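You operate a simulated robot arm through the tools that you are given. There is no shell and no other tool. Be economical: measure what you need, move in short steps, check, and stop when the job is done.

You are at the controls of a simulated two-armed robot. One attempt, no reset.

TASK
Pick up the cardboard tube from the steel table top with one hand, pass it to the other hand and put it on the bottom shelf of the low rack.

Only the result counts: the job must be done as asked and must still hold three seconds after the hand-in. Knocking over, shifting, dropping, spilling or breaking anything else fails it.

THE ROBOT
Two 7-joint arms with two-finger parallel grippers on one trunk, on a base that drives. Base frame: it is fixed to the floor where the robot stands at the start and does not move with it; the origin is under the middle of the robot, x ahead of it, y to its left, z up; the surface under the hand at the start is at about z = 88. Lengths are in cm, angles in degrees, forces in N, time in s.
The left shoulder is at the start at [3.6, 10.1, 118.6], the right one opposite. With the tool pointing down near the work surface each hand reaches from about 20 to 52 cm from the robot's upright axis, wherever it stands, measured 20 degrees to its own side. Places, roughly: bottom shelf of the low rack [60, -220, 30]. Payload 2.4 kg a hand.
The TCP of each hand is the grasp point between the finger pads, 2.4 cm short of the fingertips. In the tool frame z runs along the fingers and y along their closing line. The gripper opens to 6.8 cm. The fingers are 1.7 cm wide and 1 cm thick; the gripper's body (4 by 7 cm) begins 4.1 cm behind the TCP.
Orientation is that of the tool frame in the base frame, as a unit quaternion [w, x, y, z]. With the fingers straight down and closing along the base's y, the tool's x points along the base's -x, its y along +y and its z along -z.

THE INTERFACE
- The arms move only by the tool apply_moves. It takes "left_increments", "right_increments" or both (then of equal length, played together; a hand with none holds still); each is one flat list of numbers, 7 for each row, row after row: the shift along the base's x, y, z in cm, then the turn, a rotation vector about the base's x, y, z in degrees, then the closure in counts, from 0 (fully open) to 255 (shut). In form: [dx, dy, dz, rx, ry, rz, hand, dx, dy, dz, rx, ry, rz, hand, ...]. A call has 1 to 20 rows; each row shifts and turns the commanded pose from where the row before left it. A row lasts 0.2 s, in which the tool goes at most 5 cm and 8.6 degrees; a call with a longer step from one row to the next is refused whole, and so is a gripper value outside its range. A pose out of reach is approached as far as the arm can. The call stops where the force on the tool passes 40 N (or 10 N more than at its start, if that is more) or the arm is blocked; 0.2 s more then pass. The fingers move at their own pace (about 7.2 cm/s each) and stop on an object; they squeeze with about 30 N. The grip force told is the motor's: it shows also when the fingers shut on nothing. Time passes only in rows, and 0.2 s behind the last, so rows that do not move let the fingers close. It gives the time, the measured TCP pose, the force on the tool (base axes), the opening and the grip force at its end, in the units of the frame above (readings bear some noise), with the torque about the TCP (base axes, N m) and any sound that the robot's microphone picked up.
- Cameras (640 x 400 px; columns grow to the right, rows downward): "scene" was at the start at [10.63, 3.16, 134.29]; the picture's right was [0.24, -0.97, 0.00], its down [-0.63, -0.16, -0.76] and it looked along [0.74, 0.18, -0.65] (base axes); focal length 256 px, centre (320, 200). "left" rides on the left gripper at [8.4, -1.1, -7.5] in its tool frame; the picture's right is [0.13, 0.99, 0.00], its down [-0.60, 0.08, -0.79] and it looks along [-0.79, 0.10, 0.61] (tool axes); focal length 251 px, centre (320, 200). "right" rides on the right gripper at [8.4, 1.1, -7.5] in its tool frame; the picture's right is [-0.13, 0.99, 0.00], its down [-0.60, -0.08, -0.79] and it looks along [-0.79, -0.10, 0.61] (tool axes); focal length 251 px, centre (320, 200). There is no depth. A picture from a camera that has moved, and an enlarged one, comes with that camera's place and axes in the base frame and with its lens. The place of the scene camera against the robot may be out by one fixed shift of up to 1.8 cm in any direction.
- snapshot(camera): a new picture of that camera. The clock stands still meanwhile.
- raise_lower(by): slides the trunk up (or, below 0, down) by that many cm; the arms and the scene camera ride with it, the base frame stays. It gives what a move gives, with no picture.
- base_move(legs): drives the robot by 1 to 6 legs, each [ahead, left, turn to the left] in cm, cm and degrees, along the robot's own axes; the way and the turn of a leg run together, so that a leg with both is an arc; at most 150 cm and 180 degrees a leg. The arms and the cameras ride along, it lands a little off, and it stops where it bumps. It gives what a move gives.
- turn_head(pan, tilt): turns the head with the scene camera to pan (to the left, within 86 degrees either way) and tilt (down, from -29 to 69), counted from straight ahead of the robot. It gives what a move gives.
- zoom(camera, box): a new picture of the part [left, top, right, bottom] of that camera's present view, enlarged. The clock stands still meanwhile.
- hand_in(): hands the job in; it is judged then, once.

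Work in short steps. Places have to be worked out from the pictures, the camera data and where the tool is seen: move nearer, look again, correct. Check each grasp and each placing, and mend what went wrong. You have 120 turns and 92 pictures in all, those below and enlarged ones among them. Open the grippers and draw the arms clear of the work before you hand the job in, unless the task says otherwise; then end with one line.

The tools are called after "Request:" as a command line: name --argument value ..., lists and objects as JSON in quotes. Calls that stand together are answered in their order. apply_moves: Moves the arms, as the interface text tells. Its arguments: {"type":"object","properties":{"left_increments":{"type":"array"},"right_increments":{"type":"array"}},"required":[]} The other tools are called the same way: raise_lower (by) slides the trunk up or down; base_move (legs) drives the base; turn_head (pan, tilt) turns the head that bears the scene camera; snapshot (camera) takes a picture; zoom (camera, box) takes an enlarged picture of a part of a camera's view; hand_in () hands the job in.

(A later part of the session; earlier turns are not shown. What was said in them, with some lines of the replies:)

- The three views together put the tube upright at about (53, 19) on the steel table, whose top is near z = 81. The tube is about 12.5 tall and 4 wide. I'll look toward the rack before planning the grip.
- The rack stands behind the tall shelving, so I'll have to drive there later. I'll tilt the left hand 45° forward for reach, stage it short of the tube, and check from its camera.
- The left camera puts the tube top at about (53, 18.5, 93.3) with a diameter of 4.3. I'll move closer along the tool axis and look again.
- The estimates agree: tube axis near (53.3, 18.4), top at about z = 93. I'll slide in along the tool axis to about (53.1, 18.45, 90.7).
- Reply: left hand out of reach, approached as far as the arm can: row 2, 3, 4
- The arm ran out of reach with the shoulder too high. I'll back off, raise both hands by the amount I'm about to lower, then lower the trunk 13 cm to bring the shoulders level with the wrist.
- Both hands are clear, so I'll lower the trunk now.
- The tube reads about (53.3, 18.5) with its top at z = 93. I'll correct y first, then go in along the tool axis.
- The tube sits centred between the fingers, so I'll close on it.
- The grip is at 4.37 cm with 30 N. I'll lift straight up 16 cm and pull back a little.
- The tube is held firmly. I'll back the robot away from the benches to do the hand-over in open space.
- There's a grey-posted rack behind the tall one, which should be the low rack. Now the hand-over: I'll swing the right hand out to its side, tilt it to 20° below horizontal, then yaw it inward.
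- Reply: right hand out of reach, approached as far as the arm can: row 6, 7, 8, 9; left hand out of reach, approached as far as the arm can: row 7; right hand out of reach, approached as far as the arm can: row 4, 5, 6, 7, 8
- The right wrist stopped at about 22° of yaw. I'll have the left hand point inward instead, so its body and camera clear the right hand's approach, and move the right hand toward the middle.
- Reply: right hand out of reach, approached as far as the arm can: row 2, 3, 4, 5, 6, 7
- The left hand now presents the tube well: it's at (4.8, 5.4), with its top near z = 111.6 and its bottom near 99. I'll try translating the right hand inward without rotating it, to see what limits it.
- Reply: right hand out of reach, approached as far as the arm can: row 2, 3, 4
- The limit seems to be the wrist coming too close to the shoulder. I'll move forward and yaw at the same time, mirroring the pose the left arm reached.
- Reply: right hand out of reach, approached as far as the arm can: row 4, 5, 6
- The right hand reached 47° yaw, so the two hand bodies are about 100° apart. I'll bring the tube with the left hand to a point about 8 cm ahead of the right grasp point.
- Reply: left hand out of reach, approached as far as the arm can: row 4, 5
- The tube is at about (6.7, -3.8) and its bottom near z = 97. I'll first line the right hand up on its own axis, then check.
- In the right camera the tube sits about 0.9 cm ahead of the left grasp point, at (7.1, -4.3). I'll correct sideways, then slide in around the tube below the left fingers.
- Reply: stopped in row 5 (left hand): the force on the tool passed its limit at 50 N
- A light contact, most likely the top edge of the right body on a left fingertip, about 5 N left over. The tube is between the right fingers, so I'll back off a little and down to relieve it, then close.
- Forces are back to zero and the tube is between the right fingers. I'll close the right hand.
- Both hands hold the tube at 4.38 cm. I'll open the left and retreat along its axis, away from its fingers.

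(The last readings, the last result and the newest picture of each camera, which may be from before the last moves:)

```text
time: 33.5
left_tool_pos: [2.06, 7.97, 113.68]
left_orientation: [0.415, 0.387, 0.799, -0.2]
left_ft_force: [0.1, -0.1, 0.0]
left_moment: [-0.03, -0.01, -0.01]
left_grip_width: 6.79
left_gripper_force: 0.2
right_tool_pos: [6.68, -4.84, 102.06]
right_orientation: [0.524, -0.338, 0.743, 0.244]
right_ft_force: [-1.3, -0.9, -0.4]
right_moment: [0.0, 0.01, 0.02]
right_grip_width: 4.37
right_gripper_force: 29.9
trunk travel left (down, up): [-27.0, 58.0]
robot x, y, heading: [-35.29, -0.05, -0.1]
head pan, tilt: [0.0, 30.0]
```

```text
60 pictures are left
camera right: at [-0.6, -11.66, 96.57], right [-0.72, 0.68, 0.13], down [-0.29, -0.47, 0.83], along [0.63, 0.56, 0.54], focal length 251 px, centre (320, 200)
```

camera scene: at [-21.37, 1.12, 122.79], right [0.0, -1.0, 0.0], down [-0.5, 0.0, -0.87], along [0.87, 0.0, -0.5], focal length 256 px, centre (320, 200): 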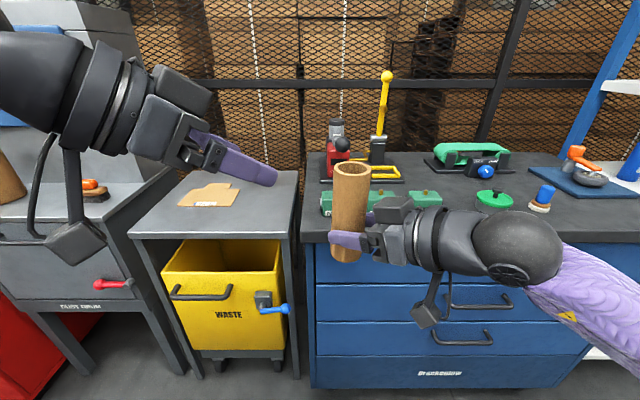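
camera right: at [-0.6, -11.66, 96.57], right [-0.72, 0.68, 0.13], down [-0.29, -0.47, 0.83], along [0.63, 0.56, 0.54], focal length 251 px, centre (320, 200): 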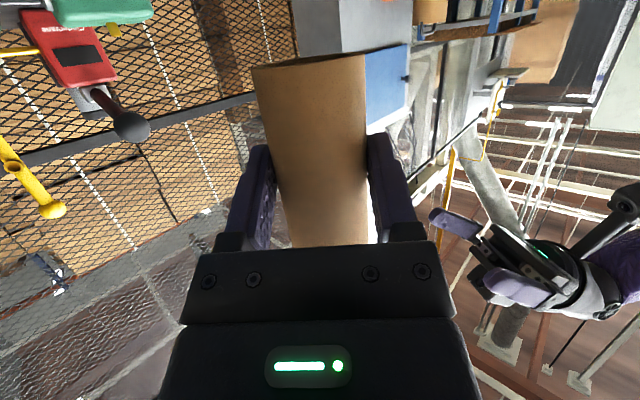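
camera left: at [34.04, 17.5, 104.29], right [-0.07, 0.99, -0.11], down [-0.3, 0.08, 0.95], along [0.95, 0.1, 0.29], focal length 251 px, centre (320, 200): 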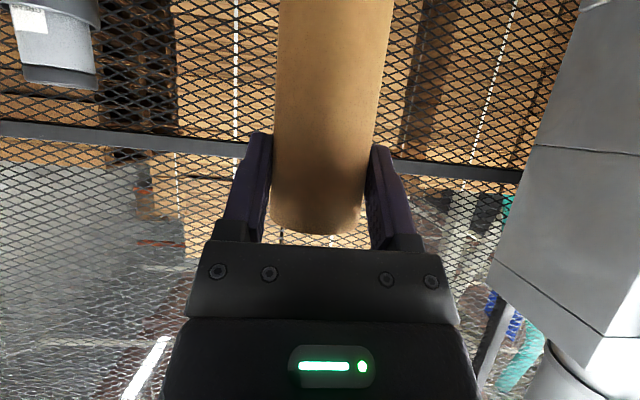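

The hand-over worked: the right hand holds the tube about 4.8 cm above its bottom. Now I'll look toward the rack to plan the drive.

Request:
turn_head --pan -55 --tilt 25

Request:
snapshot --camera "scene"

Request:
turn_head --pan -86 --tilt 30

Request:
snapshot --camera "scene"

```text
time: 34.7
left_tool_pos: [1.95, 7.98, 113.75]
left_orientation: [0.416, 0.386, 0.799, -0.198]
left_ft_force: [0.2, -0.1, -0.8]
left_moment: [-0.02, 0.01, 0.0]
left_grip_width: 6.81
left_gripper_force: 0.0
right_tool_pos: [6.66, -4.89, 102.02]
right_orientation: [0.524, -0.338, 0.743, 0.244]
right_ft_force: [0.2, 0.6, -1.0]
right_moment: [-0.01, -0.04, -0.02]
right_grip_width: 4.37
right_gripper_force: 30.7
trunk travel left (down, up): [-27.0, 58.0]
robot x, y, heading: [-35.07, -0.01, -0.1]
head pan, tilt: [-55.0, 25.0]
```

```text
59 pictures are left
camera scene: at [-25.14, -6.43, 123.59], right [-0.82, -0.57, 0.0], down [-0.24, 0.35, -0.91], along [0.52, -0.74, -0.42], focal length 256 px, centre (320, 200)
```

scene: 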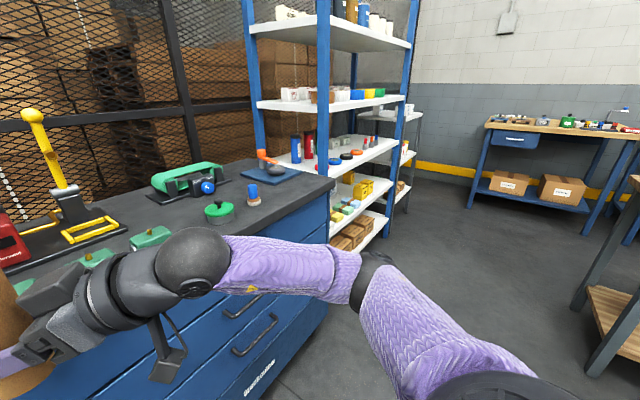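

```text
time: 35.7
left_tool_pos: [2.07, 7.96, 113.7]
left_orientation: [0.415, 0.386, 0.799, -0.198]
left_ft_force: [-0.1, 0.8, -0.7]
left_moment: [0.0, 0.01, 0.03]
left_grip_width: 6.81
left_gripper_force: 0.0
right_tool_pos: [6.77, -4.8, 102.08]
right_orientation: [0.524, -0.338, 0.743, 0.244]
right_ft_force: [-0.2, -0.4, 0.4]
right_moment: [0.0, -0.01, 0.01]
right_grip_width: 4.36
right_gripper_force: 29.9
trunk travel left (down, up): [-27.0, 58.0]
robot x, y, heading: [-35.31, -0.11, -0.3]
head pan, tilt: [-85.9, 30.0]
```

```text
58 pictures are left
camera scene: at [-29.78, -7.9, 122.79], right [-1.0, -0.07, 0.0], down [-0.04, 0.5, -0.87], along [0.06, -0.86, -0.5], focal length 256 px, centre (320, 200)
```

scene: 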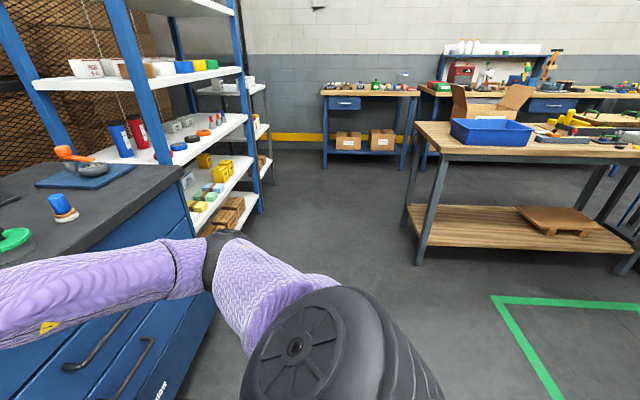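

The low rack is the grey-posted one past the tall rack: y from about -200 to -260, front near x = 43. The corridor is clear, so I'll strafe right in two stages.

Request:
base_move --legs '[[0, -110, 0]]'

Request:
turn_head --pan -50 --tilt 30

Request:
snapshot --camera "scene"

```text
time: 41.4
left_tool_pos: [2.15, -102.68, 113.63]
left_orientation: [0.416, 0.385, 0.8, -0.198]
left_ft_force: [-0.1, 0.0, 0.2]
left_moment: [-0.03, 0.04, -0.01]
left_grip_width: 6.79
left_gripper_force: 0.0
right_tool_pos: [6.8, -115.65, 102.03]
right_orientation: [0.524, -0.339, 0.742, 0.244]
right_ft_force: [-0.2, 0.4, 1.7]
right_moment: [-0.04, 0.04, 0.0]
right_grip_width: 4.35
right_gripper_force: 29.9
trunk travel left (down, up): [-27.0, 58.0]
robot x, y, heading: [-35.16, -110.7, 0.3]
head pan, tilt: [-85.9, 30.0]
```

```text
time: 42.4
left_tool_pos: [2.04, -102.75, 113.66]
left_orientation: [0.416, 0.385, 0.8, -0.198]
left_ft_force: [-0.1, -0.5, 0.7]
left_moment: [0.05, -0.01, -0.02]
left_grip_width: 6.8
left_gripper_force: 0.0
right_tool_pos: [6.81, -115.54, 101.96]
right_orientation: [0.523, -0.34, 0.742, 0.244]
right_ft_force: [-1.0, 0.7, -0.4]
right_moment: [-0.02, -0.01, 0.0]
right_grip_width: 4.37
right_gripper_force: 30.4
trunk travel left (down, up): [-27.0, 58.0]
robot x, y, heading: [-35.0, -111.27, 0.3]
head pan, tilt: [-50.0, 30.0]
```

```text
57 pictures are left
camera scene: at [-24.48, -116.72, 122.79], right [-0.76, -0.65, 0.0], down [-0.32, 0.38, -0.87], along [0.56, -0.66, -0.5], focal length 256 px, centre (320, 200)
```

scene: 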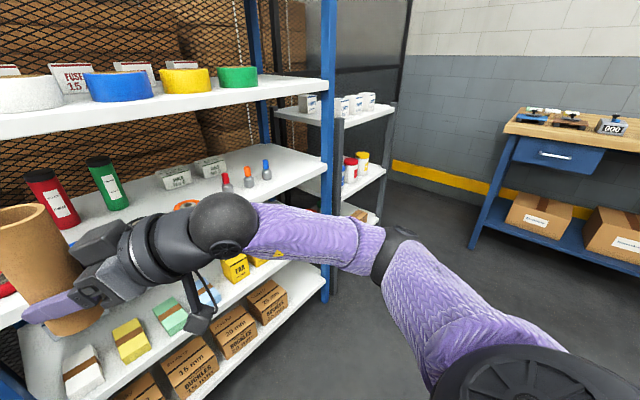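

There's about 28 cm to the tall rack, so I'll continue right.

Request:
base_move --legs '[[0, -108, 0]]'

Request:
turn_head --pan -15 --tilt 40

Request:
snapshot --camera "scene"

```text
time: 47.9
left_tool_pos: [2.27, -209.01, 113.73]
left_orientation: [0.416, 0.385, 0.8, -0.198]
left_ft_force: [0.3, 0.4, 0.0]
left_moment: [-0.03, -0.01, 0.01]
left_grip_width: 6.82
left_gripper_force: 0.0
right_tool_pos: [7.06, -221.82, 101.98]
right_orientation: [0.524, -0.339, 0.742, 0.245]
right_ft_force: [-0.5, 0.4, -0.1]
right_moment: [-0.02, 0.0, 0.02]
right_grip_width: 4.39
right_gripper_force: 29.9
trunk travel left (down, up): [-27.0, 58.0]
robot x, y, heading: [-34.68, -216.98, 0.1]
head pan, tilt: [-50.0, 30.0]
```

```text
time: 48.9
left_tool_pos: [2.34, -208.96, 113.76]
left_orientation: [0.415, 0.384, 0.801, -0.197]
left_ft_force: [0.2, -0.3, 1.1]
left_moment: [0.02, -0.01, 0.0]
left_grip_width: 6.8
left_gripper_force: 0.1
right_tool_pos: [7.07, -221.84, 102.02]
right_orientation: [0.524, -0.339, 0.742, 0.245]
right_ft_force: [-0.5, 0.8, 0.1]
right_moment: [0.0, -0.01, -0.02]
right_grip_width: 4.37
right_gripper_force: 29.9
trunk travel left (down, up): [-27.0, 58.0]
robot x, y, heading: [-34.98, -217.1, 0.3]
head pan, tilt: [-15.0, 40.0]
```

```text
56 pictures are left
camera scene: at [-21.83, -218.19, 121.26], right [-0.26, -0.97, 0.0], down [-0.62, 0.17, -0.77], along [0.74, -0.2, -0.64], focal length 256 px, centre (320, 200)
```

scene: 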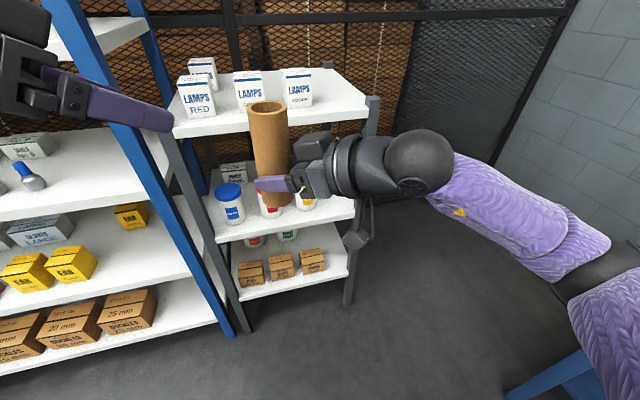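

This is the low rack. Its bottom shelf is near z = 30, front edge x ≈ 33.5, y from -201 to -244, with three small boxes on it. I'll zoom in on the free space.

Request:
zoom --camera "scene" --box '[210, 200, 370, 320]'

```text
3.33 times, centred on (290, 260) of scene
camera zoom: at [-21.83, -218.19, 121.26], right [-0.26, -0.97, 0.0], down [-0.62, 0.17, -0.77], along [0.74, -0.2, -0.64], focal length 852 px, centre (420, 0)
```

zoom: 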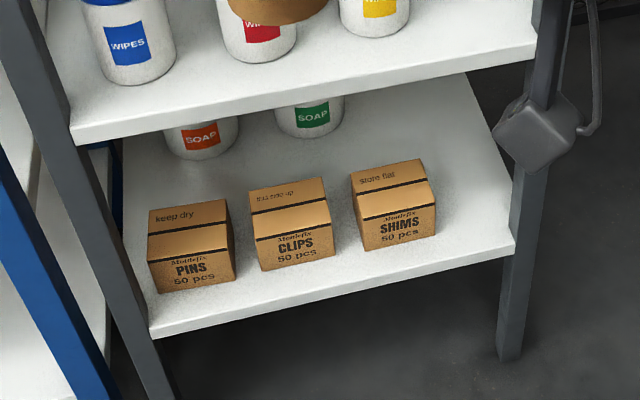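

There's a free strip right of the SHIMS box, y from about -236.6 to -246, so I'm aiming for about (38, -241.3). I'll turn the right hand to point straight ahead and shift it to its own side.

Request:
apply_moves --right_increments '[0, -2.2, 0, 0, 0, -7, 255, 0, -2.2, 0, 0, 0, -7, 255, 0, -2.2, 0, 0, 0, -7, 255, 0, -2.2, 0, 0, 0, -7, 255, 0, -2.2, 0, 0, 0, -7, 255, 0, -2.2, 0, 0, 0, -7, 255, 0, -2.2, 0, 0, 0, -7, 255]' --left_increments '[-1, 1, 0, 0, 0, 6, 0, -1, 1, 0, 0, 0, 6, 0, -1, 1, 0, 0, 0, 6, 0, -1, 1, 0, 0, 0, 6, 0, -1, 1, 0, 0, 0, 6, 0, -1, 0, 0, 0, 0, 6, 0, -1, 0, 0, 0, 0, 6, 0]'

Request:
raise_lower --by -26.5

Request:
snapshot --camera "scene"

Request:
snapshot --camera "right"

```text
time: 50.5
left_tool_pos: [-4.7, -204.08, 113.81]
left_orientation: [0.459, 0.073, 0.885, -0.036]
left_ft_force: [-0.1, 0.2, 0.0]
left_moment: [-0.03, 0.02, 0.01]
left_grip_width: 6.81
left_gripper_force: 0.1
right_tool_pos: [6.97, -237.26, 101.87]
right_orientation: [0.578, 0.001, 0.816, 0.004]
right_ft_force: [-0.8, 0.6, 0.4]
right_moment: [-0.01, 0.0, -0.03]
right_grip_width: 4.36
right_gripper_force: 30.2
trunk travel left (down, up): [-27.0, 58.0]
robot x, y, heading: [-34.74, -217.15, 0.1]
head pan, tilt: [-15.0, 40.0]
```

```text
time: 53.2
left_tool_pos: [-4.6, -204.11, 87.33]
left_orientation: [0.458, 0.072, 0.885, -0.036]
left_ft_force: [0.0, 0.1, 0.1]
left_moment: [0.02, 0.01, 0.01]
left_grip_width: 6.81
left_gripper_force: 0.2
right_tool_pos: [9.87, -237.27, 69.59]
right_orientation: [0.508, -0.001, 0.861, 0.006]
right_ft_force: [0.4, -0.3, 0.6]
right_moment: [0.01, -0.01, -0.01]
right_grip_width: 4.36
right_gripper_force: 30.1
trunk travel left (down, up): [-0.5, 84.4]
robot x, y, heading: [-34.92, -217.0, -0.1]
head pan, tilt: [-15.0, 40.0]
```

```text
54 pictures are left
camera scene: at [-13.64, -218.18, 93.92], right [-0.26, -0.97, 0.0], down [-0.62, 0.17, -0.77], along [0.74, -0.2, -0.64], focal length 256 px, centre (320, 200)
```

scene: 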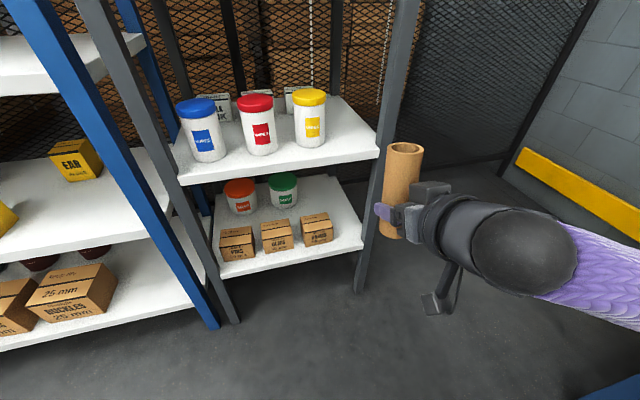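

```text
53 pictures are left
camera right: at [-0.76, -236.27, 65.81], right [0.06, 0.99, 0.12], down [-0.4, -0.09, 0.91], along [0.91, -0.1, 0.39], focal length 251 px, centre (320, 200)
```

right: 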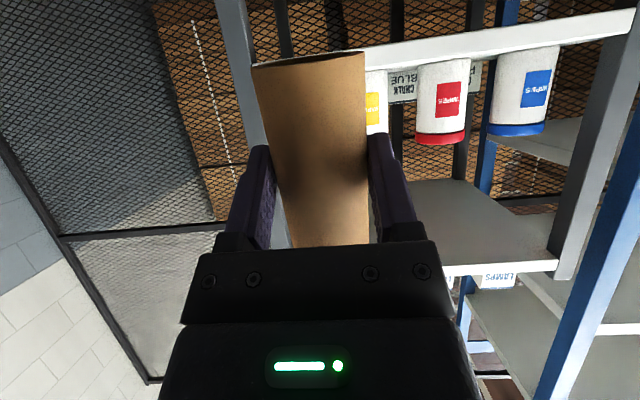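

The trunk went down, but the right hand tilted to 61° because its pose was at a limit. I'll lower the right hand in free space and restore the 70° tilt to see whether it can reach shelf height.

Request:
apply_moves --right_increments '[-0.5, 0, -3, 0, 0, 0, 255, -0.5, 0, -3, 0, 0, 0, 255, -0.5, 0, -3, 0, 0, 0, 255, -0.5, 0, -3, 0, 0, 0, 255, 0, 0, -3, 0, 0, 0, 255, 0, 0, -3, 0, 0, 0, 255, 0, 0, -3, 0, 0, 0, 255, 0, 0, -3, 0, 0, 0, 255]'

Request:
apply_moves --right_increments '[0, 0, -1, 0, -2.3, 0, 255, 0, 0, -1, 0, -2.3, 0, 255, 0, 0, -1, 0, -2.3, 0, 255, 0, 0, -1, 0, -2.3, 0, 255]'

Request:
snapshot --camera "scene"

```text
time: 55.0
left_tool_pos: [-4.64, -203.95, 87.38]
left_orientation: [0.458, 0.074, 0.885, -0.037]
left_ft_force: [-0.6, -0.1, -1.0]
left_moment: [0.03, -0.01, 0.01]
left_grip_width: 6.78
left_gripper_force: 0.1
right_tool_pos: [9.03, -237.2, 64.64]
right_orientation: [0.509, -0.001, 0.861, 0.006]
right_ft_force: [0.3, -0.1, 0.6]
right_moment: [0.01, -0.04, -0.03]
right_grip_width: 4.35
right_gripper_force: 29.7
right hand out of reach, approached as far as the arm can: row 2, 3, 4, 5, 6, 7, 8
trunk travel left (down, up): [-0.5, 84.4]
robot x, y, heading: [-34.81, -217.57, 0.2]
head pan, tilt: [-15.0, 40.0]
```

```text
time: 56.0
left_tool_pos: [-4.57, -204.05, 87.33]
left_orientation: [0.458, 0.074, 0.885, -0.036]
left_ft_force: [0.7, -0.2, -0.7]
left_moment: [0.0, 0.02, -0.01]
left_grip_width: 6.78
left_gripper_force: 0.1
right_tool_pos: [8.99, -237.18, 64.51]
right_orientation: [0.509, -0.001, 0.861, 0.006]
right_ft_force: [-0.4, 0.2, -0.1]
right_moment: [0.0, -0.02, -0.02]
right_grip_width: 4.34
right_gripper_force: 30.4
right hand out of reach, approached as far as the arm can: row 1, 2, 3, 4
trunk travel left (down, up): [-0.5, 84.4]
robot x, y, heading: [-34.9, -217.25, -0.1]
head pan, tilt: [-15.0, 40.0]
```

```text
52 pictures are left
camera scene: at [-13.64, -218.18, 93.91], right [-0.26, -0.97, 0.0], down [-0.62, 0.17, -0.77], along [0.74, -0.2, -0.64], focal length 256 px, centre (320, 200)
```

scene: 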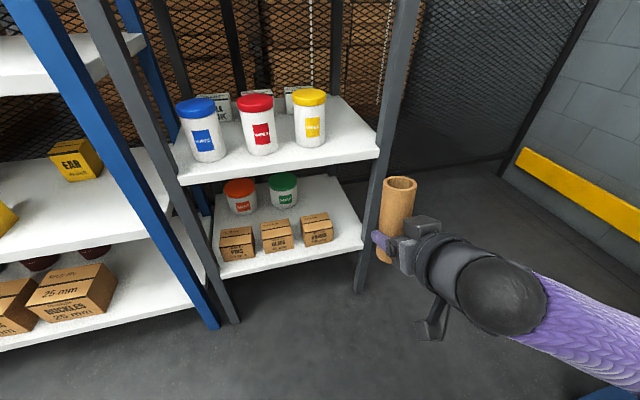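

Low down, the wrist can't tilt this far up. I'll test which tool tilt can reach shelf height, still well clear of the rack.

Request:
apply_moves --right_increments '[-0.5, 0, -2.5, 0, 6, 0, 255, -0.5, 0, -2.5, 0, 6, 0, 255, -0.5, 0, -2.5, 0, 4, 0, 255, -0.5, 0, -2.5, 0, 0, 0, 255, -0.5, 0, -3, 0, 0, 0, 255, 0, 0, -3, 0, 0, 0, 255, 0, 0, -3, 0, 0, 0, 255, 0, 0, -3, 0, 0, 0, 255, 0, 0, -3, 0, 0, 0, 255, 0, 0, -2, 0, 0, 0, 255]'

```text
time: 58.2
left_tool_pos: [-4.42, -204.04, 87.33]
left_orientation: [0.458, 0.074, 0.885, -0.037]
left_ft_force: [0.6, -0.4, 0.2]
left_moment: [-0.04, 0.02, -0.03]
left_grip_width: 6.82
left_gripper_force: 0.0
right_tool_pos: [7.09, -237.24, 54.37]
right_orientation: [0.384, 0.001, 0.923, 0.005]
right_ft_force: [-0.3, -0.3, 0.5]
right_moment: [-0.01, 0.02, 0.01]
right_grip_width: 4.37
right_gripper_force: 30.0
right hand out of reach, approached as far as the arm can: row 5, 6, 7, 8, 9, 10
trunk travel left (down, up): [-0.5, 84.4]
robot x, y, heading: [-35.01, -217.09, -0.0]
head pan, tilt: [-15.0, 40.0]
```

The wrist may simply be too close to the shoulder, since the trunk leans forward as it lowers. I'll push the hand outward and then down.

Request:
apply_moves --right_increments '[2.5, 0, 0, 0, 0, 0, 255, 2.5, 0, 0, 0, 0, 0, 255, 2.5, 0, -1, 0, 0, 0, 255, 2.5, 0, -2, 0, 0, 0, 255, 0, 0, -3, 0, 0, 0, 255, 0, 0, -3, 0, 0, 0, 255, 0, 0, -3, 0, 0, 0, 255, 0, 0, -3, 0, 0, 0, 255]'

```text
time: 60.0
left_tool_pos: [-4.55, -204.02, 87.42]
left_orientation: [0.459, 0.074, 0.885, -0.036]
left_ft_force: [1.2, 0.4, -0.2]
left_moment: [0.01, -0.01, 0.0]
left_grip_width: 6.85
left_gripper_force: 0.0
right_tool_pos: [15.76, -239.64, 42.03]
right_orientation: [0.383, 0.0, 0.924, 0.006]
right_ft_force: [0.5, 0.0, -0.7]
right_moment: [0.02, 0.02, 0.0]
right_grip_width: 4.36
right_gripper_force: 30.2
right hand out of reach, approached as far as the arm can: row 6, 7, 8
trunk travel left (down, up): [-0.5, 84.4]
robot x, y, heading: [-35.29, -217.2, 0.0]
head pan, tilt: [-15.0, 40.0]
```

That helped: it reached z = 42. I'll go further out while raising the tilt.

Request:
apply_moves --right_increments '[2, 0, 0, 0, -5, 0, 255, 2, 0, 0, 0, -5, 0, 255, 2, 0, 0, 0, -5, 0, 255, 1, 0, -1.5, 0, -5, 0, 255, 0, 0, -1.5, 0, -5, 0, 255, 0, 0, -1.5, 0, 0, 0, 255, 0, 0, -1.5, 0, 0, 0, 255]'

Request:
snapshot --camera "scene"

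```text
time: 61.6
left_tool_pos: [-4.59, -204.07, 87.29]
left_orientation: [0.458, 0.074, 0.885, -0.037]
left_ft_force: [-0.4, -0.7, 0.3]
left_moment: [0.01, 0.03, 0.03]
left_grip_width: 6.78
left_gripper_force: 0.1
right_tool_pos: [21.49, -240.09, 38.07]
right_orientation: [0.574, 0.025, 0.818, 0.023]
right_ft_force: [-0.2, 0.7, 0.0]
right_moment: [0.03, 0.02, 0.03]
right_grip_width: 4.38
right_gripper_force: 29.8
right hand out of reach, approached as far as the arm can: row 1, 2, 6, 7
trunk travel left (down, up): [-0.5, 84.4]
robot x, y, heading: [-34.79, -216.77, -0.2]
head pan, tilt: [-15.0, 40.0]
```

```text
51 pictures are left
camera scene: at [-13.64, -218.18, 93.91], right [-0.26, -0.97, 0.0], down [-0.62, 0.17, -0.77], along [0.74, -0.2, -0.64], focal length 256 px, centre (320, 200)
```

scene: 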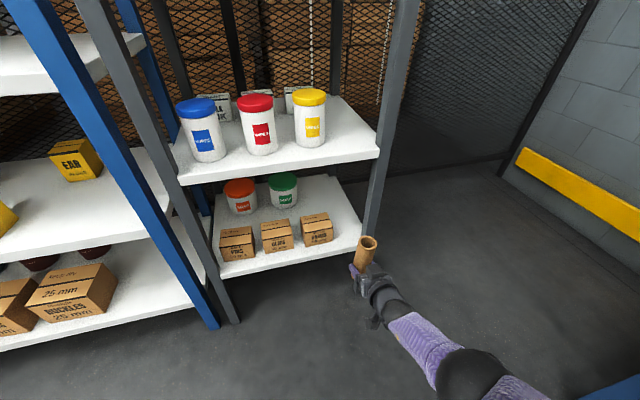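

The hand now holds the 70° tilt at z = 38, about 3 cm above where it must end. The scene camera agrees with the tool position, so I'll zoom on the shelf for accurate coordinates.

Request:
zoom --camera "scene" --box '[200, 160, 400, 300]'

Request:
snapshot --camera "right"

```text
2.86 times, centred on (300, 230) of scene
camera zoom: at [-13.64, -218.18, 93.91], right [-0.26, -0.97, 0.0], down [-0.62, 0.17, -0.77], along [0.74, -0.2, -0.64], focal length 731 px, centre (377, 114)
```

zoom: 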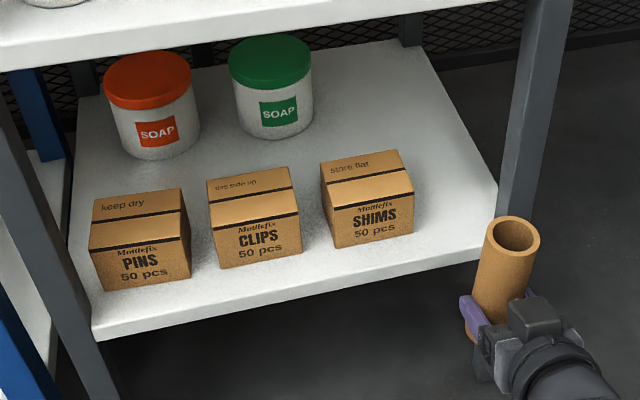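

```text
49 pictures are left
camera right: at [11.67, -238.51, 32.76], right [0.06, 0.98, 0.19], down [-0.54, -0.13, 0.83], along [0.84, -0.15, 0.52], focal length 251 px, centre (320, 200)
```

right: 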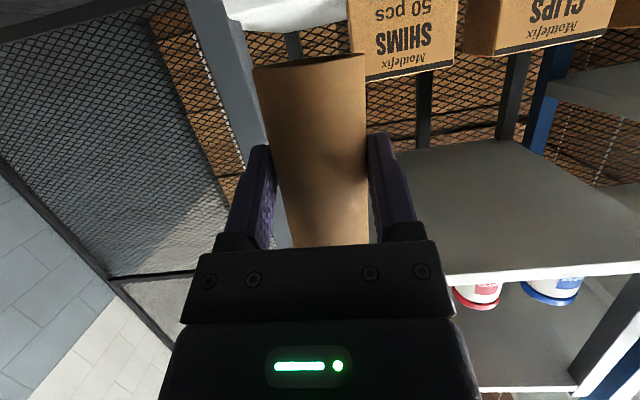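

Shelf top is z ≈ 29.8, front edge x ≈ 34.4, box side y ≈ -236.5 and post y ≈ -246. So the tube should go at (38, -241.3), with TCP at about (37, -241.3, 34.6). Still in free space, I'll take the last trunk travel, correct the 3.8° roll and try the final height.

Request:
raise_lower --by -0.5

Request:
apply_moves --right_increments '[0.5, 0, 0, -1.9, 0, 0, 255, 0.5, 0, 0, -1.9, 0, 0, 255, 0, 0, -1, 0, 0, 0, 255, 0, 0, -1, 0, 0, 0, 255, 0, 0, -1, 0, 0, 0, 255]'

```text
time: 62.1
left_tool_pos: [-4.51, -203.99, 86.9]
left_orientation: [0.458, 0.074, 0.885, -0.037]
left_ft_force: [0.2, 1.3, -0.9]
left_moment: [0.01, -0.02, 0.01]
left_grip_width: 6.78
left_gripper_force: 0.1
right_tool_pos: [21.49, -240.08, 37.48]
right_orientation: [0.573, 0.026, 0.819, 0.023]
right_ft_force: [-0.2, -0.2, -0.2]
right_moment: [-0.02, 0.03, 0.0]
right_grip_width: 4.35
right_gripper_force: 29.8
trunk travel left (down, up): [0.0, 85.0]
robot x, y, heading: [-34.89, -217.04, 0.1]
head pan, tilt: [-15.0, 40.0]
```

```text
time: 63.3
left_tool_pos: [-4.64, -203.98, 86.93]
left_orientation: [0.458, 0.074, 0.885, -0.037]
left_ft_force: [-0.8, 0.2, -0.2]
left_moment: [0.01, 0.01, 0.01]
left_grip_width: 6.78
left_gripper_force: 0.1
right_tool_pos: [22.36, -240.28, 37.97]
right_orientation: [0.574, 0.007, 0.819, -0.004]
right_ft_force: [-0.2, -0.5, 0.6]
right_moment: [0.05, -0.01, 0.0]
right_grip_width: 4.33
right_gripper_force: 30.1
right hand out of reach, approached as far as the arm can: row 2, 3, 4, 5
trunk travel left (down, up): [0.0, 85.0]
robot x, y, heading: [-34.62, -217.09, -0.3]
head pan, tilt: [-15.0, 40.0]
```

It still won't go lower. I'll test whether a more central sideways position helps.

Request:
apply_moves --right_increments '[0, 2.5, 0, 0, 0, 0, 255, 0, 2.5, 0, 0, 0, 0, 255, 0, 2.5, 0, 0, 0, 0, 255, 0, 0, -1.5, 0, 0, 0, 255, 0, 0, -1.5, 0, 0, 0, 255]'

Request:
apply_moves --right_increments '[1.5, 0, 0, 0, 0, 0, 255, 1.5, 0, 0, 0, 0, 0, 255, 0, 0, -1.5, 0, 0, 0, 255, 0, 0, -1.5, 0, 0, 0, 255]'

```text
time: 64.5
left_tool_pos: [-4.53, -203.93, 86.81]
left_orientation: [0.458, 0.075, 0.885, -0.038]
left_ft_force: [-1.2, -0.9, 0.3]
left_moment: [-0.01, 0.0, -0.01]
left_grip_width: 6.81
left_gripper_force: 0.1
right_tool_pos: [21.31, -237.95, 36.82]
right_orientation: [0.574, 0.008, 0.819, -0.005]
right_ft_force: [0.8, 0.3, 0.3]
right_moment: [-0.01, 0.02, 0.0]
right_grip_width: 4.38
right_gripper_force: 29.8
right hand out of reach, approached as far as the arm can: row 2, 3, 4, 5
trunk travel left (down, up): [0.0, 85.0]
robot x, y, heading: [-34.68, -217.14, 0.0]
head pan, tilt: [-15.0, 40.0]
```

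```text
time: 65.5
left_tool_pos: [-4.62, -203.99, 86.83]
left_orientation: [0.458, 0.074, 0.885, -0.037]
left_ft_force: [0.0, -1.1, -0.3]
left_moment: [-0.03, -0.01, 0.01]
left_grip_width: 6.8
left_gripper_force: 0.2
right_tool_pos: [21.61, -239.3, 37.34]
right_orientation: [0.574, 0.006, 0.819, -0.004]
right_ft_force: [0.0, 0.0, -0.8]
right_moment: [0.02, -0.03, -0.01]
right_grip_width: 4.37
right_gripper_force: 29.1
right hand out of reach, approached as far as the arm can: row 1, 2, 3, 4
trunk travel left (down, up): [0.0, 85.0]
robot x, y, heading: [-34.86, -216.95, 0.0]
head pan, tilt: [-15.0, 40.0]
```

Pulling in slightly lets it go lower, so I'll follow that: back 2.5 and down 3.

Request:
apply_moves --right_increments '[-1.3, -0.5, -1, 0, 0, 0, 255, -1.3, 0, -1, 0, 0, 0, 255, 0, 0, -1, 0, 0, 0, 255, 0, 0, -1, 0, 0, 0, 255]'

```text
time: 66.5
left_tool_pos: [-4.53, -204.01, 86.89]
left_orientation: [0.457, 0.075, 0.885, -0.037]
left_ft_force: [0.1, 0.5, -0.4]
left_moment: [-0.03, 0.0, 0.01]
left_grip_width: 6.81
left_gripper_force: 0.1
right_tool_pos: [19.21, -239.71, 35.48]
right_orientation: [0.574, 0.006, 0.819, -0.004]
right_ft_force: [-0.1, 0.3, 0.4]
right_moment: [0.01, 0.02, 0.01]
right_grip_width: 4.36
right_gripper_force: 29.9
right hand out of reach, approached as far as the arm can: row 3, 4
trunk travel left (down, up): [0.0, 85.0]
robot x, y, heading: [-34.97, -216.89, 0.0]
head pan, tilt: [-15.0, 40.0]
```

That works. I'll go one more step inward and down.

Request:
apply_moves --right_increments '[-1.2, 0, -0.7, 0, 0, 0, 255, -1.2, 0, -0.7, 0, 0, 0, 255, -1, 0, -0.7, 0, 0, 0, 255, 0, 0, -1, 0, 0, 0, 255]'

```text
time: 67.5
left_tool_pos: [-4.6, -203.98, 86.91]
left_orientation: [0.458, 0.073, 0.885, -0.036]
left_ft_force: [-0.1, -0.1, -0.5]
left_moment: [-0.01, 0.0, -0.02]
left_grip_width: 6.81
left_gripper_force: 0.1
right_tool_pos: [15.81, -239.83, 33.19]
right_orientation: [0.574, 0.007, 0.819, -0.004]
right_ft_force: [0.1, 0.9, -0.5]
right_moment: [0.0, 0.0, -0.01]
right_grip_width: 4.37
right_gripper_force: 30.3
right hand out of reach, approached as far as the arm can: row 4
trunk travel left (down, up): [0.0, 85.0]
robot x, y, heading: [-34.86, -216.96, 0.2]
head pan, tilt: [-15.0, 40.0]
```

At this point the arm reaches z = 33.2, below the 34.6 needed. I'll raise the trunk 3.5 cm for clearance, then drive forward part way and strafe 1.4 cm right.

Request:
raise_lower --by 3.5

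Request:
base_move --legs '[[12, -1.4, 0]]'

Request:
turn_head --pan -28 --tilt 50

Request:
snapshot --camera "scene"

Request:
snapshot --camera "right"

```text
time: 68.3
left_tool_pos: [-4.61, -204.03, 90.39]
left_orientation: [0.458, 0.073, 0.885, -0.036]
left_ft_force: [1.0, 0.0, 0.0]
left_moment: [-0.02, -0.02, -0.05]
left_grip_width: 6.81
left_gripper_force: 0.0
right_tool_pos: [16.34, -239.77, 37.99]
right_orientation: [0.586, 0.007, 0.81, -0.005]
right_ft_force: [0.6, 0.5, 0.2]
right_moment: [-0.01, 0.02, -0.03]
right_grip_width: 4.37
right_gripper_force: 30.3
trunk travel left (down, up): [-3.5, 81.4]
robot x, y, heading: [-34.66, -217.33, -0.0]
head pan, tilt: [-15.0, 40.0]
```

```text
time: 69.5
left_tool_pos: [7.57, -205.44, 90.4]
left_orientation: [0.458, 0.074, 0.885, -0.036]
left_ft_force: [-0.2, -1.0, 0.2]
left_moment: [0.02, -0.03, -0.02]
left_grip_width: 6.78
left_gripper_force: 0.1
right_tool_pos: [28.42, -241.31, 37.98]
right_orientation: [0.586, 0.007, 0.81, -0.004]
right_ft_force: [0.4, 0.0, 0.0]
right_moment: [-0.01, 0.01, 0.01]
right_grip_width: 4.38
right_gripper_force: 30.2
trunk travel left (down, up): [-3.5, 81.4]
robot x, y, heading: [-22.86, -218.29, 0.1]
head pan, tilt: [-15.0, 40.0]
```

```text
time: 70.3
left_tool_pos: [7.42, -205.37, 90.42]
left_orientation: [0.458, 0.075, 0.885, -0.037]
left_ft_force: [-0.1, -0.6, -0.5]
left_moment: [0.01, 0.02, 0.0]
left_grip_width: 6.81
left_gripper_force: 0.1
right_tool_pos: [28.41, -241.32, 38.07]
right_orientation: [0.587, 0.007, 0.809, -0.004]
right_ft_force: [0.5, -0.9, -0.1]
right_moment: [0.0, 0.02, -0.01]
right_grip_width: 4.36
right_gripper_force: 30.2
trunk travel left (down, up): [-3.5, 81.4]
robot x, y, heading: [-22.6, -218.67, 0.2]
head pan, tilt: [-28.0, 50.0]
```

```text
48 pictures are left
camera scene: at [-4.15, -221.0, 95.66], right [-0.47, -0.88, 0.0], down [-0.68, 0.36, -0.64], along [0.57, -0.3, -0.77], focal length 256 px, centre (320, 200)
```

scene: 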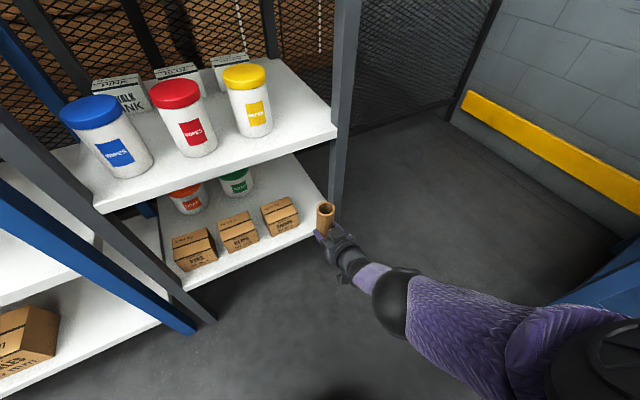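

```text
47 pictures are left
camera right: at [18.71, -240.0, 32.35], right [0.06, 0.99, 0.12], down [-0.57, -0.07, 0.82], along [0.82, -0.12, 0.56], focal length 251 px, centre (320, 200)
```

right: 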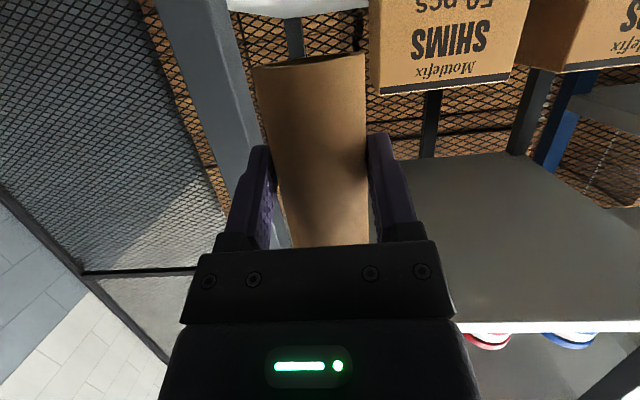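

The tube bottom is about 3.3 cm above the shelf, and post and box sit symmetrically if I shift another 0.5 cm right. I'll drive the last 8.5 cm.

Request:
base_move --legs '[[8.5, -0.5, 0]]'

Request:
snapshot --camera "right"

Request:
zoom --camera "scene" --box '[200, 140, 400, 300]'

```text
time: 71.4
left_tool_pos: [15.96, -206.0, 90.32]
left_orientation: [0.458, 0.075, 0.885, -0.037]
left_ft_force: [-0.8, -0.5, 0.6]
left_moment: [0.01, -0.03, 0.02]
left_grip_width: 6.79
left_gripper_force: 0.0
right_tool_pos: [36.96, -241.83, 38.06]
right_orientation: [0.586, 0.007, 0.81, -0.004]
right_ft_force: [-0.3, -0.4, -0.2]
right_moment: [0.02, 0.03, 0.03]
right_grip_width: 4.34
right_gripper_force: 30.6
trunk travel left (down, up): [-3.5, 81.4]
robot x, y, heading: [-14.14, -218.75, 0.2]
head pan, tilt: [-28.0, 50.0]
```

```text
46 pictures are left
camera right: at [27.24, -240.54, 32.35], right [0.06, 0.99, 0.12], down [-0.57, -0.07, 0.82], along [0.82, -0.12, 0.56], focal length 251 px, centre (320, 200)
```

right: 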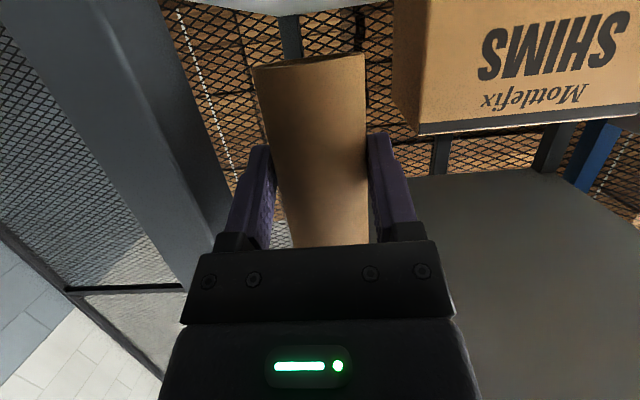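

```text
2.50 times, centred on (300, 220) of scene
camera zoom: at [4.39, -221.51, 95.66], right [-0.47, -0.88, 0.0], down [-0.68, 0.36, -0.64], along [0.57, -0.3, -0.77], focal length 639 px, centre (370, 150)
```

zoom: 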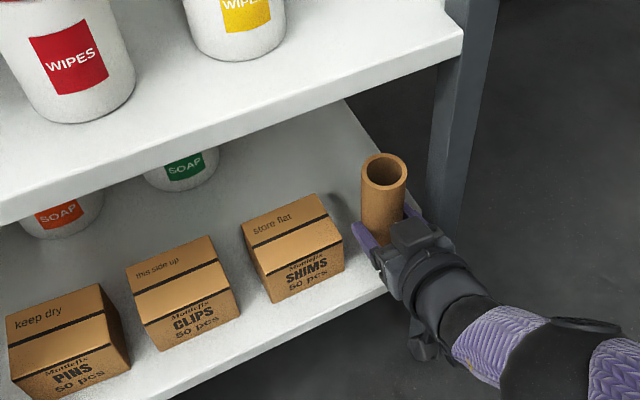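

The gaps to box and post look even, about 2.5 cm each. I'll lower the trunk by 2, then let the hand feel for the shelf.

Request:
raise_lower --by -2

Request:
snapshot --camera "right"

```text
time: 72.0
left_tool_pos: [16.01, -205.9, 88.46]
left_orientation: [0.458, 0.075, 0.885, -0.037]
left_ft_force: [-0.9, -0.5, 0.7]
left_moment: [0.03, 0.01, -0.01]
left_grip_width: 6.81
left_gripper_force: 0.1
right_tool_pos: [36.92, -241.74, 35.8]
right_orientation: [0.585, 0.006, 0.811, -0.004]
right_ft_force: [-0.5, 0.1, -0.1]
right_moment: [0.02, 0.04, 0.0]
right_grip_width: 4.35
right_gripper_force: 29.8
trunk travel left (down, up): [-1.5, 83.4]
robot x, y, heading: [-14.11, -218.98, 0.0]
head pan, tilt: [-28.0, 50.0]
```

```text
44 pictures are left
camera right: at [27.25, -240.58, 30.1], right [0.06, 0.99, 0.12], down [-0.56, -0.07, 0.82], along [0.82, -0.12, 0.56], focal length 251 px, centre (320, 200)
```

right: 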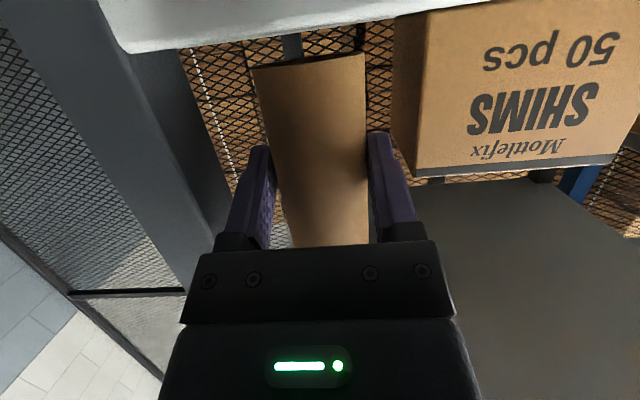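

The shelf top reads z ≈ 30.1 and the tube bottom about 30.9. I'll trim the tilt 1° to make the tube upright and ease down in small steps.

Request:
apply_moves --right_increments '[0, 0, 0, 0, 1, 0, 255, 0, 0, -0.3, 0, 0, 0, 255, 0, 0, -0.3, 0, 0, 0, 255, 0, 0, 0, 0, 0, 0, 255]'

```text
time: 73.0
left_tool_pos: [16.05, -205.84, 88.31]
left_orientation: [0.458, 0.073, 0.885, -0.036]
left_ft_force: [1.0, -0.5, 0.2]
left_moment: [-0.02, 0.02, 0.01]
left_grip_width: 6.77
left_gripper_force: 0.1
right_tool_pos: [36.83, -241.79, 35.38]
right_orientation: [0.578, 0.007, 0.816, -0.004]
right_ft_force: [-0.9, -1.2, -0.2]
right_moment: [-0.02, 0.01, 0.01]
right_grip_width: 4.35
right_gripper_force: 29.5
trunk travel left (down, up): [-1.5, 83.4]
robot x, y, heading: [-14.29, -218.84, -0.1]
head pan, tilt: [-28.0, 50.0]
```

No contact yet; I'll continue down.

Request:
apply_moves --right_increments '[0, 0, -0.2, 0, 0, 0, 255, 0, 0, -0.2, 0, 0, 0, 255, 0, 0, -0.2, 0, 0, 0, 255, 0, 0, 0, 0, 0, 0, 255]'

Request:
zoom --camera "right" --box '[200, 0, 440, 150]'

```text
time: 74.0
left_tool_pos: [16.1, -205.84, 88.28]
left_orientation: [0.459, 0.074, 0.885, -0.037]
left_ft_force: [0.5, -0.3, 0.7]
left_moment: [-0.01, 0.0, 0.0]
left_grip_width: 6.8
left_gripper_force: 0.0
right_tool_pos: [36.6, -241.77, 35.17]
right_orientation: [0.578, 0.006, 0.816, -0.004]
right_ft_force: [-0.5, 0.9, -1.0]
right_moment: [-0.03, -0.02, 0.0]
right_grip_width: 4.36
right_gripper_force: 29.7
right hand out of reach, approached as far as the arm can: row 1, 2, 3
trunk travel left (down, up): [-1.5, 83.4]
robot x, y, heading: [-14.3, -218.97, 0.0]
head pan, tilt: [-28.0, 50.0]
```

```text
2.67 times, centred on (320, 75) of right
camera zoom: at [26.83, -240.64, 29.69], right [0.06, 0.99, 0.12], down [-0.55, -0.07, 0.83], along [0.83, -0.12, 0.54], focal length 670 px, centre (320, 533)
```

zoom: 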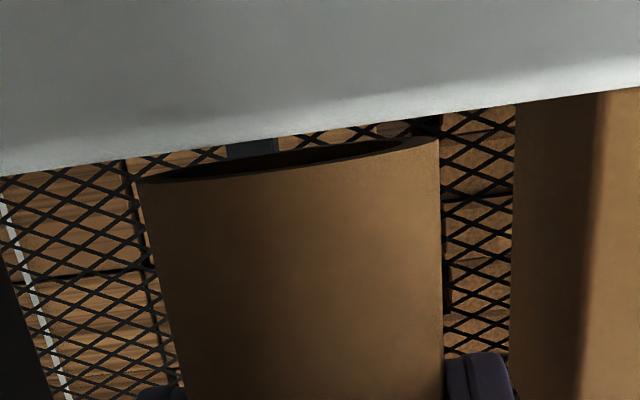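

The arm is at its limit and the tube is about 0.45 cm above the shelf, with its rim parallel to the shelf edge. I'll finish lowering with small trunk steps.

Request:
raise_lower --by -0.3

Request:
zoom --camera "right" --box '[200, 0, 440, 150]'

```text
time: 74.6
left_tool_pos: [16.01, -205.93, 88.13]
left_orientation: [0.458, 0.074, 0.885, -0.037]
left_ft_force: [0.0, -0.7, 0.6]
left_moment: [-0.02, -0.03, -0.05]
left_grip_width: 6.8
left_gripper_force: 0.0
right_tool_pos: [36.66, -241.7, 34.83]
right_orientation: [0.578, 0.008, 0.816, -0.004]
right_ft_force: [-0.4, -0.4, 0.7]
right_moment: [-0.01, 0.01, -0.05]
right_grip_width: 4.36
right_gripper_force: 30.4
trunk travel left (down, up): [-1.2, 83.8]
robot x, y, heading: [-14.09, -219.11, 0.1]
head pan, tilt: [-28.0, 50.0]
```

```text
2.67 times, centred on (320, 75) of right
camera zoom: at [26.86, -240.55, 29.36], right [0.06, 0.99, 0.12], down [-0.55, -0.07, 0.83], along [0.83, -0.12, 0.54], focal length 670 px, centre (320, 533)
```

zoom: 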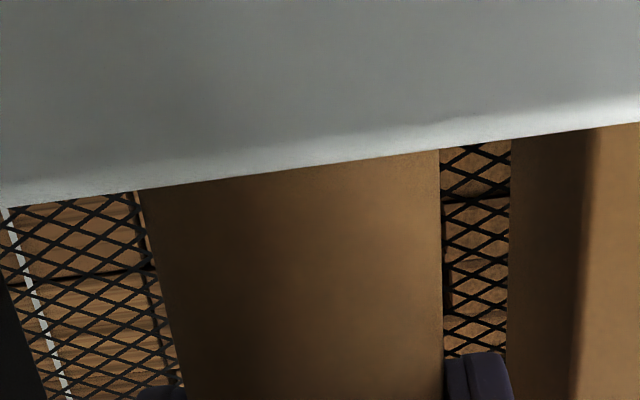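

The rim is now level with the shelf edge, with no contact force yet. Another small step.

Request:
raise_lower --by -0.2

```text
time: 75.1
left_tool_pos: [15.93, -205.95, 87.91]
left_orientation: [0.458, 0.074, 0.885, -0.036]
left_ft_force: [1.1, -0.7, -0.3]
left_moment: [-0.04, -0.02, 0.01]
left_grip_width: 6.78
left_gripper_force: 0.0
right_tool_pos: [36.64, -241.7, 34.74]
right_orientation: [0.58, 0.006, 0.814, -0.004]
right_ft_force: [0.9, -0.9, 9.7]
right_moment: [-0.05, -0.01, 0.03]
right_grip_width: 4.34
right_gripper_force: 30.0
trunk travel left (down, up): [-1.0, 84.0]
robot x, y, heading: [-14.08, -219.05, 0.2]
head pan, tilt: [-28.0, 50.0]
```

Contact at 9.7 N with almost no moment, so the tube stands flat. I'll open the fingers part way, since the box and post are close.

Request:
apply_moves --right_increments '[0, 0, 0, 0, 0, 0, 80, 0, 0, 0, 0, 0, 0, 60, 0, 0, 0, 0, 0, 0, 40, 0, 0, 0, 0, 0, 0, 38]'

Request:
snapshot --camera "right"

Request:
zoom --camera "scene" --box '[240, 160, 400, 280]'

```text
time: 76.1
left_tool_pos: [15.96, -206.01, 87.84]
left_orientation: [0.458, 0.073, 0.885, -0.036]
left_ft_force: [-0.2, 1.4, 0.5]
left_moment: [-0.02, -0.01, -0.02]
left_grip_width: 6.83
left_gripper_force: 0.0
right_tool_pos: [36.64, -241.81, 34.61]
right_orientation: [0.579, 0.007, 0.815, -0.004]
right_ft_force: [1.0, 0.4, -0.6]
right_moment: [-0.01, 0.01, 0.0]
right_grip_width: 5.8
right_gripper_force: 0.1
trunk travel left (down, up): [-1.0, 84.0]
robot x, y, heading: [-13.88, -219.17, -0.1]
head pan, tilt: [-28.0, 50.0]
```

```text
41 pictures are left
camera right: at [26.86, -240.56, 29.17], right [0.06, 0.99, 0.12], down [-0.55, -0.07, 0.83], along [0.83, -0.12, 0.54], focal length 251 px, centre (320, 200)
```

right: 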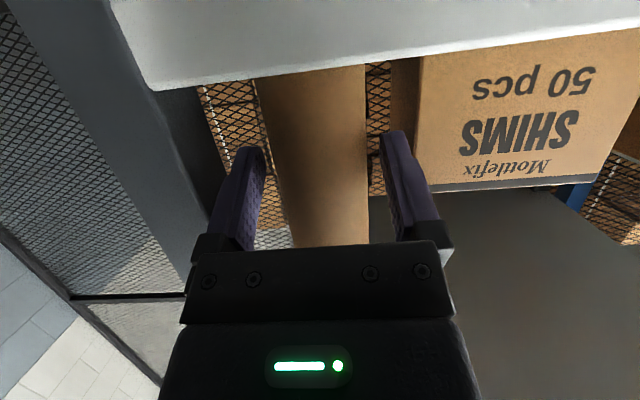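

```text
3.33 times, centred on (320, 220) of scene
camera zoom: at [5.35, -221.51, 93.02], right [-0.47, -0.88, 0.0], down [-0.68, 0.36, -0.64], along [0.57, -0.3, -0.77], focal length 852 px, centre (320, 133)
```

zoom: 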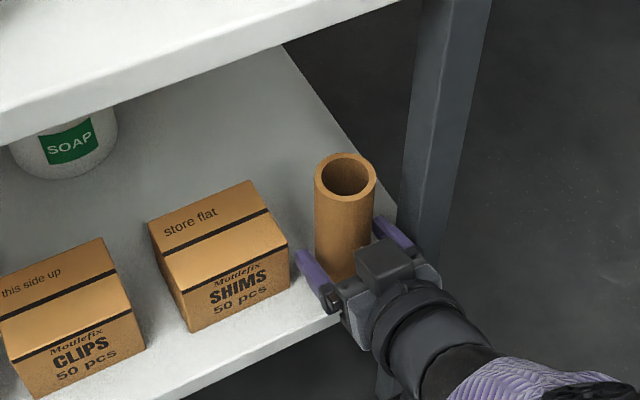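

The tube stands free with the fingers open around it. I'll centre by 0.3 cm and withdraw backwards with the arm.

Request:
apply_moves --right_increments '[0, -0.3, 0, 0, 0, 0, 38, -0.7, 0, 0.2, 0, 0, 0, 38, -0.8, 0, 0.2, 0, 0, 0, 38, -0.8, 0, 0.2, 0, 0, 0, 38, -0.8, 0, 0.2, 0, 0, 0, 38, -0.8, 0, 0.2, 0, 0, 0, 38]'

Request:
snapshot --camera "right"

```text
time: 77.5
left_tool_pos: [16.06, -205.92, 87.84]
left_orientation: [0.457, 0.073, 0.886, -0.036]
left_ft_force: [0.5, -1.2, 0.8]
left_moment: [-0.01, -0.02, -0.02]
left_grip_width: 6.79
left_gripper_force: 0.2
right_tool_pos: [33.98, -242.61, 33.38]
right_orientation: [0.579, 0.007, 0.815, -0.004]
right_ft_force: [-0.7, -0.4, -0.4]
right_moment: [-0.01, 0.0, 0.0]
right_grip_width: 5.78
right_gripper_force: 0.1
right hand out of reach, approached as far as the arm can: row 2, 3, 4, 5, 6
trunk travel left (down, up): [-1.0, 84.0]
robot x, y, heading: [-14.46, -219.11, 0.0]
head pan, tilt: [-28.0, 50.0]
```

```text
39 pictures are left
camera right: at [24.16, -241.34, 27.85], right [0.06, 0.99, 0.12], down [-0.55, -0.07, 0.83], along [0.83, -0.12, 0.54], focal length 251 px, centre (320, 200)
```

right: 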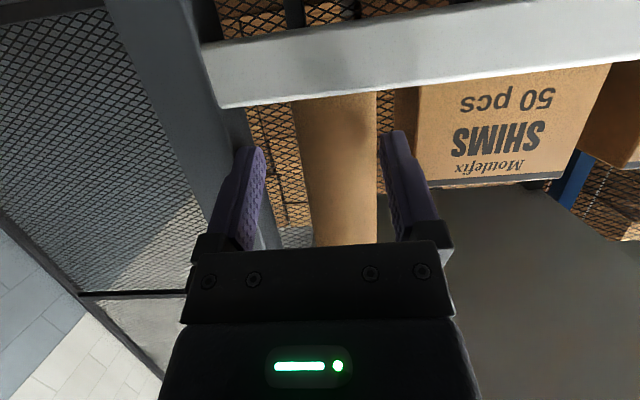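

The fingers are nearly clear of the tube, though the arm drifted 0.8 cm sideways at its limit. I'll back out the rest with the base.

Request:
base_move --legs '[[-15, 0, 0]]'

Request:
snapshot --camera "scene"

Request:
snapshot --camera "right"

```text
time: 78.8
left_tool_pos: [1.14, -205.93, 87.77]
left_orientation: [0.458, 0.074, 0.885, -0.036]
left_ft_force: [0.0, -0.2, -0.5]
left_moment: [-0.03, -0.01, 0.0]
left_grip_width: 6.77
left_gripper_force: 0.2
right_tool_pos: [19.13, -242.51, 33.4]
right_orientation: [0.579, 0.008, 0.815, -0.004]
right_ft_force: [-0.2, 0.4, -0.6]
right_moment: [0.01, -0.01, 0.01]
right_grip_width: 5.78
right_gripper_force: 0.0
trunk travel left (down, up): [-1.0, 84.0]
robot x, y, heading: [-28.93, -218.84, -0.0]
head pan, tilt: [-28.0, 50.0]
```

```text
38 pictures are left
camera scene: at [-9.43, -221.51, 93.02], right [-0.47, -0.88, 0.0], down [-0.68, 0.36, -0.64], along [0.57, -0.3, -0.77], focal length 256 px, centre (320, 200)
```

scene: 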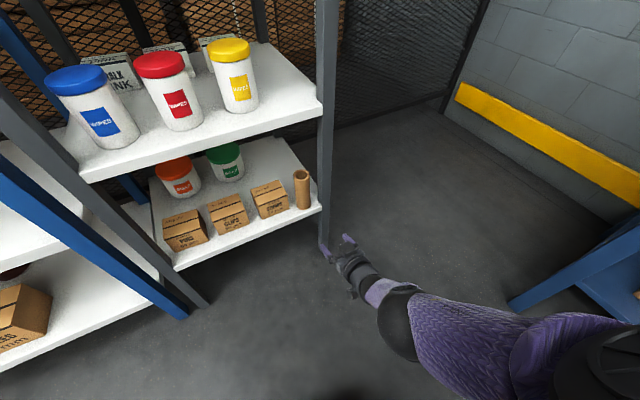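

```text
37 pictures are left
camera right: at [9.4, -241.34, 27.86], right [0.06, 0.99, 0.12], down [-0.55, -0.07, 0.83], along [0.83, -0.12, 0.54], focal length 251 px, centre (320, 200)
```

right: 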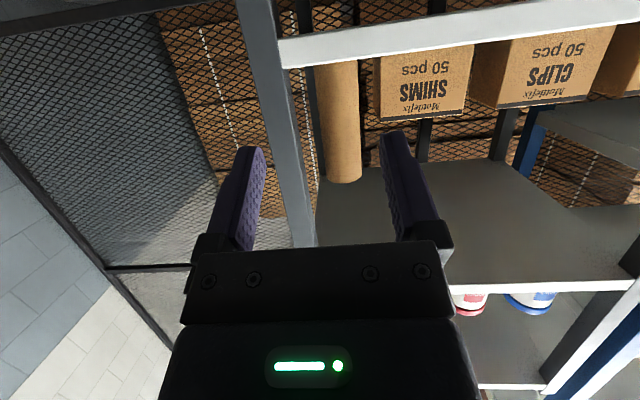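

The tube stands upright on the bottom shelf and nothing else has moved. I'll open the right gripper fully and take one close look before handing in.

Request:
apply_moves --right_increments '[0, 0, 0, 0, 0, 0, 0, 0, 0, 0, 0, 0, 0, 0]'

Request:
zoom --camera "scene" --box '[140, 120, 340, 280]'

```text
time: 79.4
left_tool_pos: [1.16, -205.9, 87.94]
left_orientation: [0.458, 0.075, 0.885, -0.038]
left_ft_force: [0.7, 0.6, 0.1]
left_moment: [0.02, 0.02, -0.02]
left_grip_width: 6.79
left_gripper_force: 0.1
right_tool_pos: [19.26, -242.44, 33.31]
right_orientation: [0.579, 0.007, 0.815, -0.004]
right_ft_force: [0.0, -0.3, 0.8]
right_moment: [0.01, -0.01, 0.02]
right_grip_width: 6.79
right_gripper_force: 0.1
trunk travel left (down, up): [-1.0, 84.0]
robot x, y, heading: [-29.0, -219.13, -0.3]
head pan, tilt: [-28.0, 50.0]
```

```text
2.50 times, centred on (240, 200) of scene
camera zoom: at [-9.44, -221.51, 93.02], right [-0.47, -0.88, 0.0], down [-0.68, 0.36, -0.64], along [0.57, -0.3, -0.77], focal length 639 px, centre (520, 200)
```

zoom: 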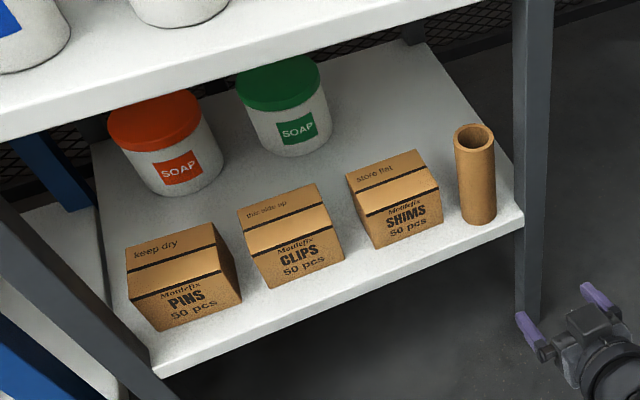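

The tube stands fully on the shelf and both hands are open and clear, so I'm handing in.

Request:
hand_in

```text
The job is handed in.
```

I picked the cardboard tube up with the left hand, passed it to the right, and stood it upright on the bottom shelf of the low rack; the last pictures show nothing else moved there.
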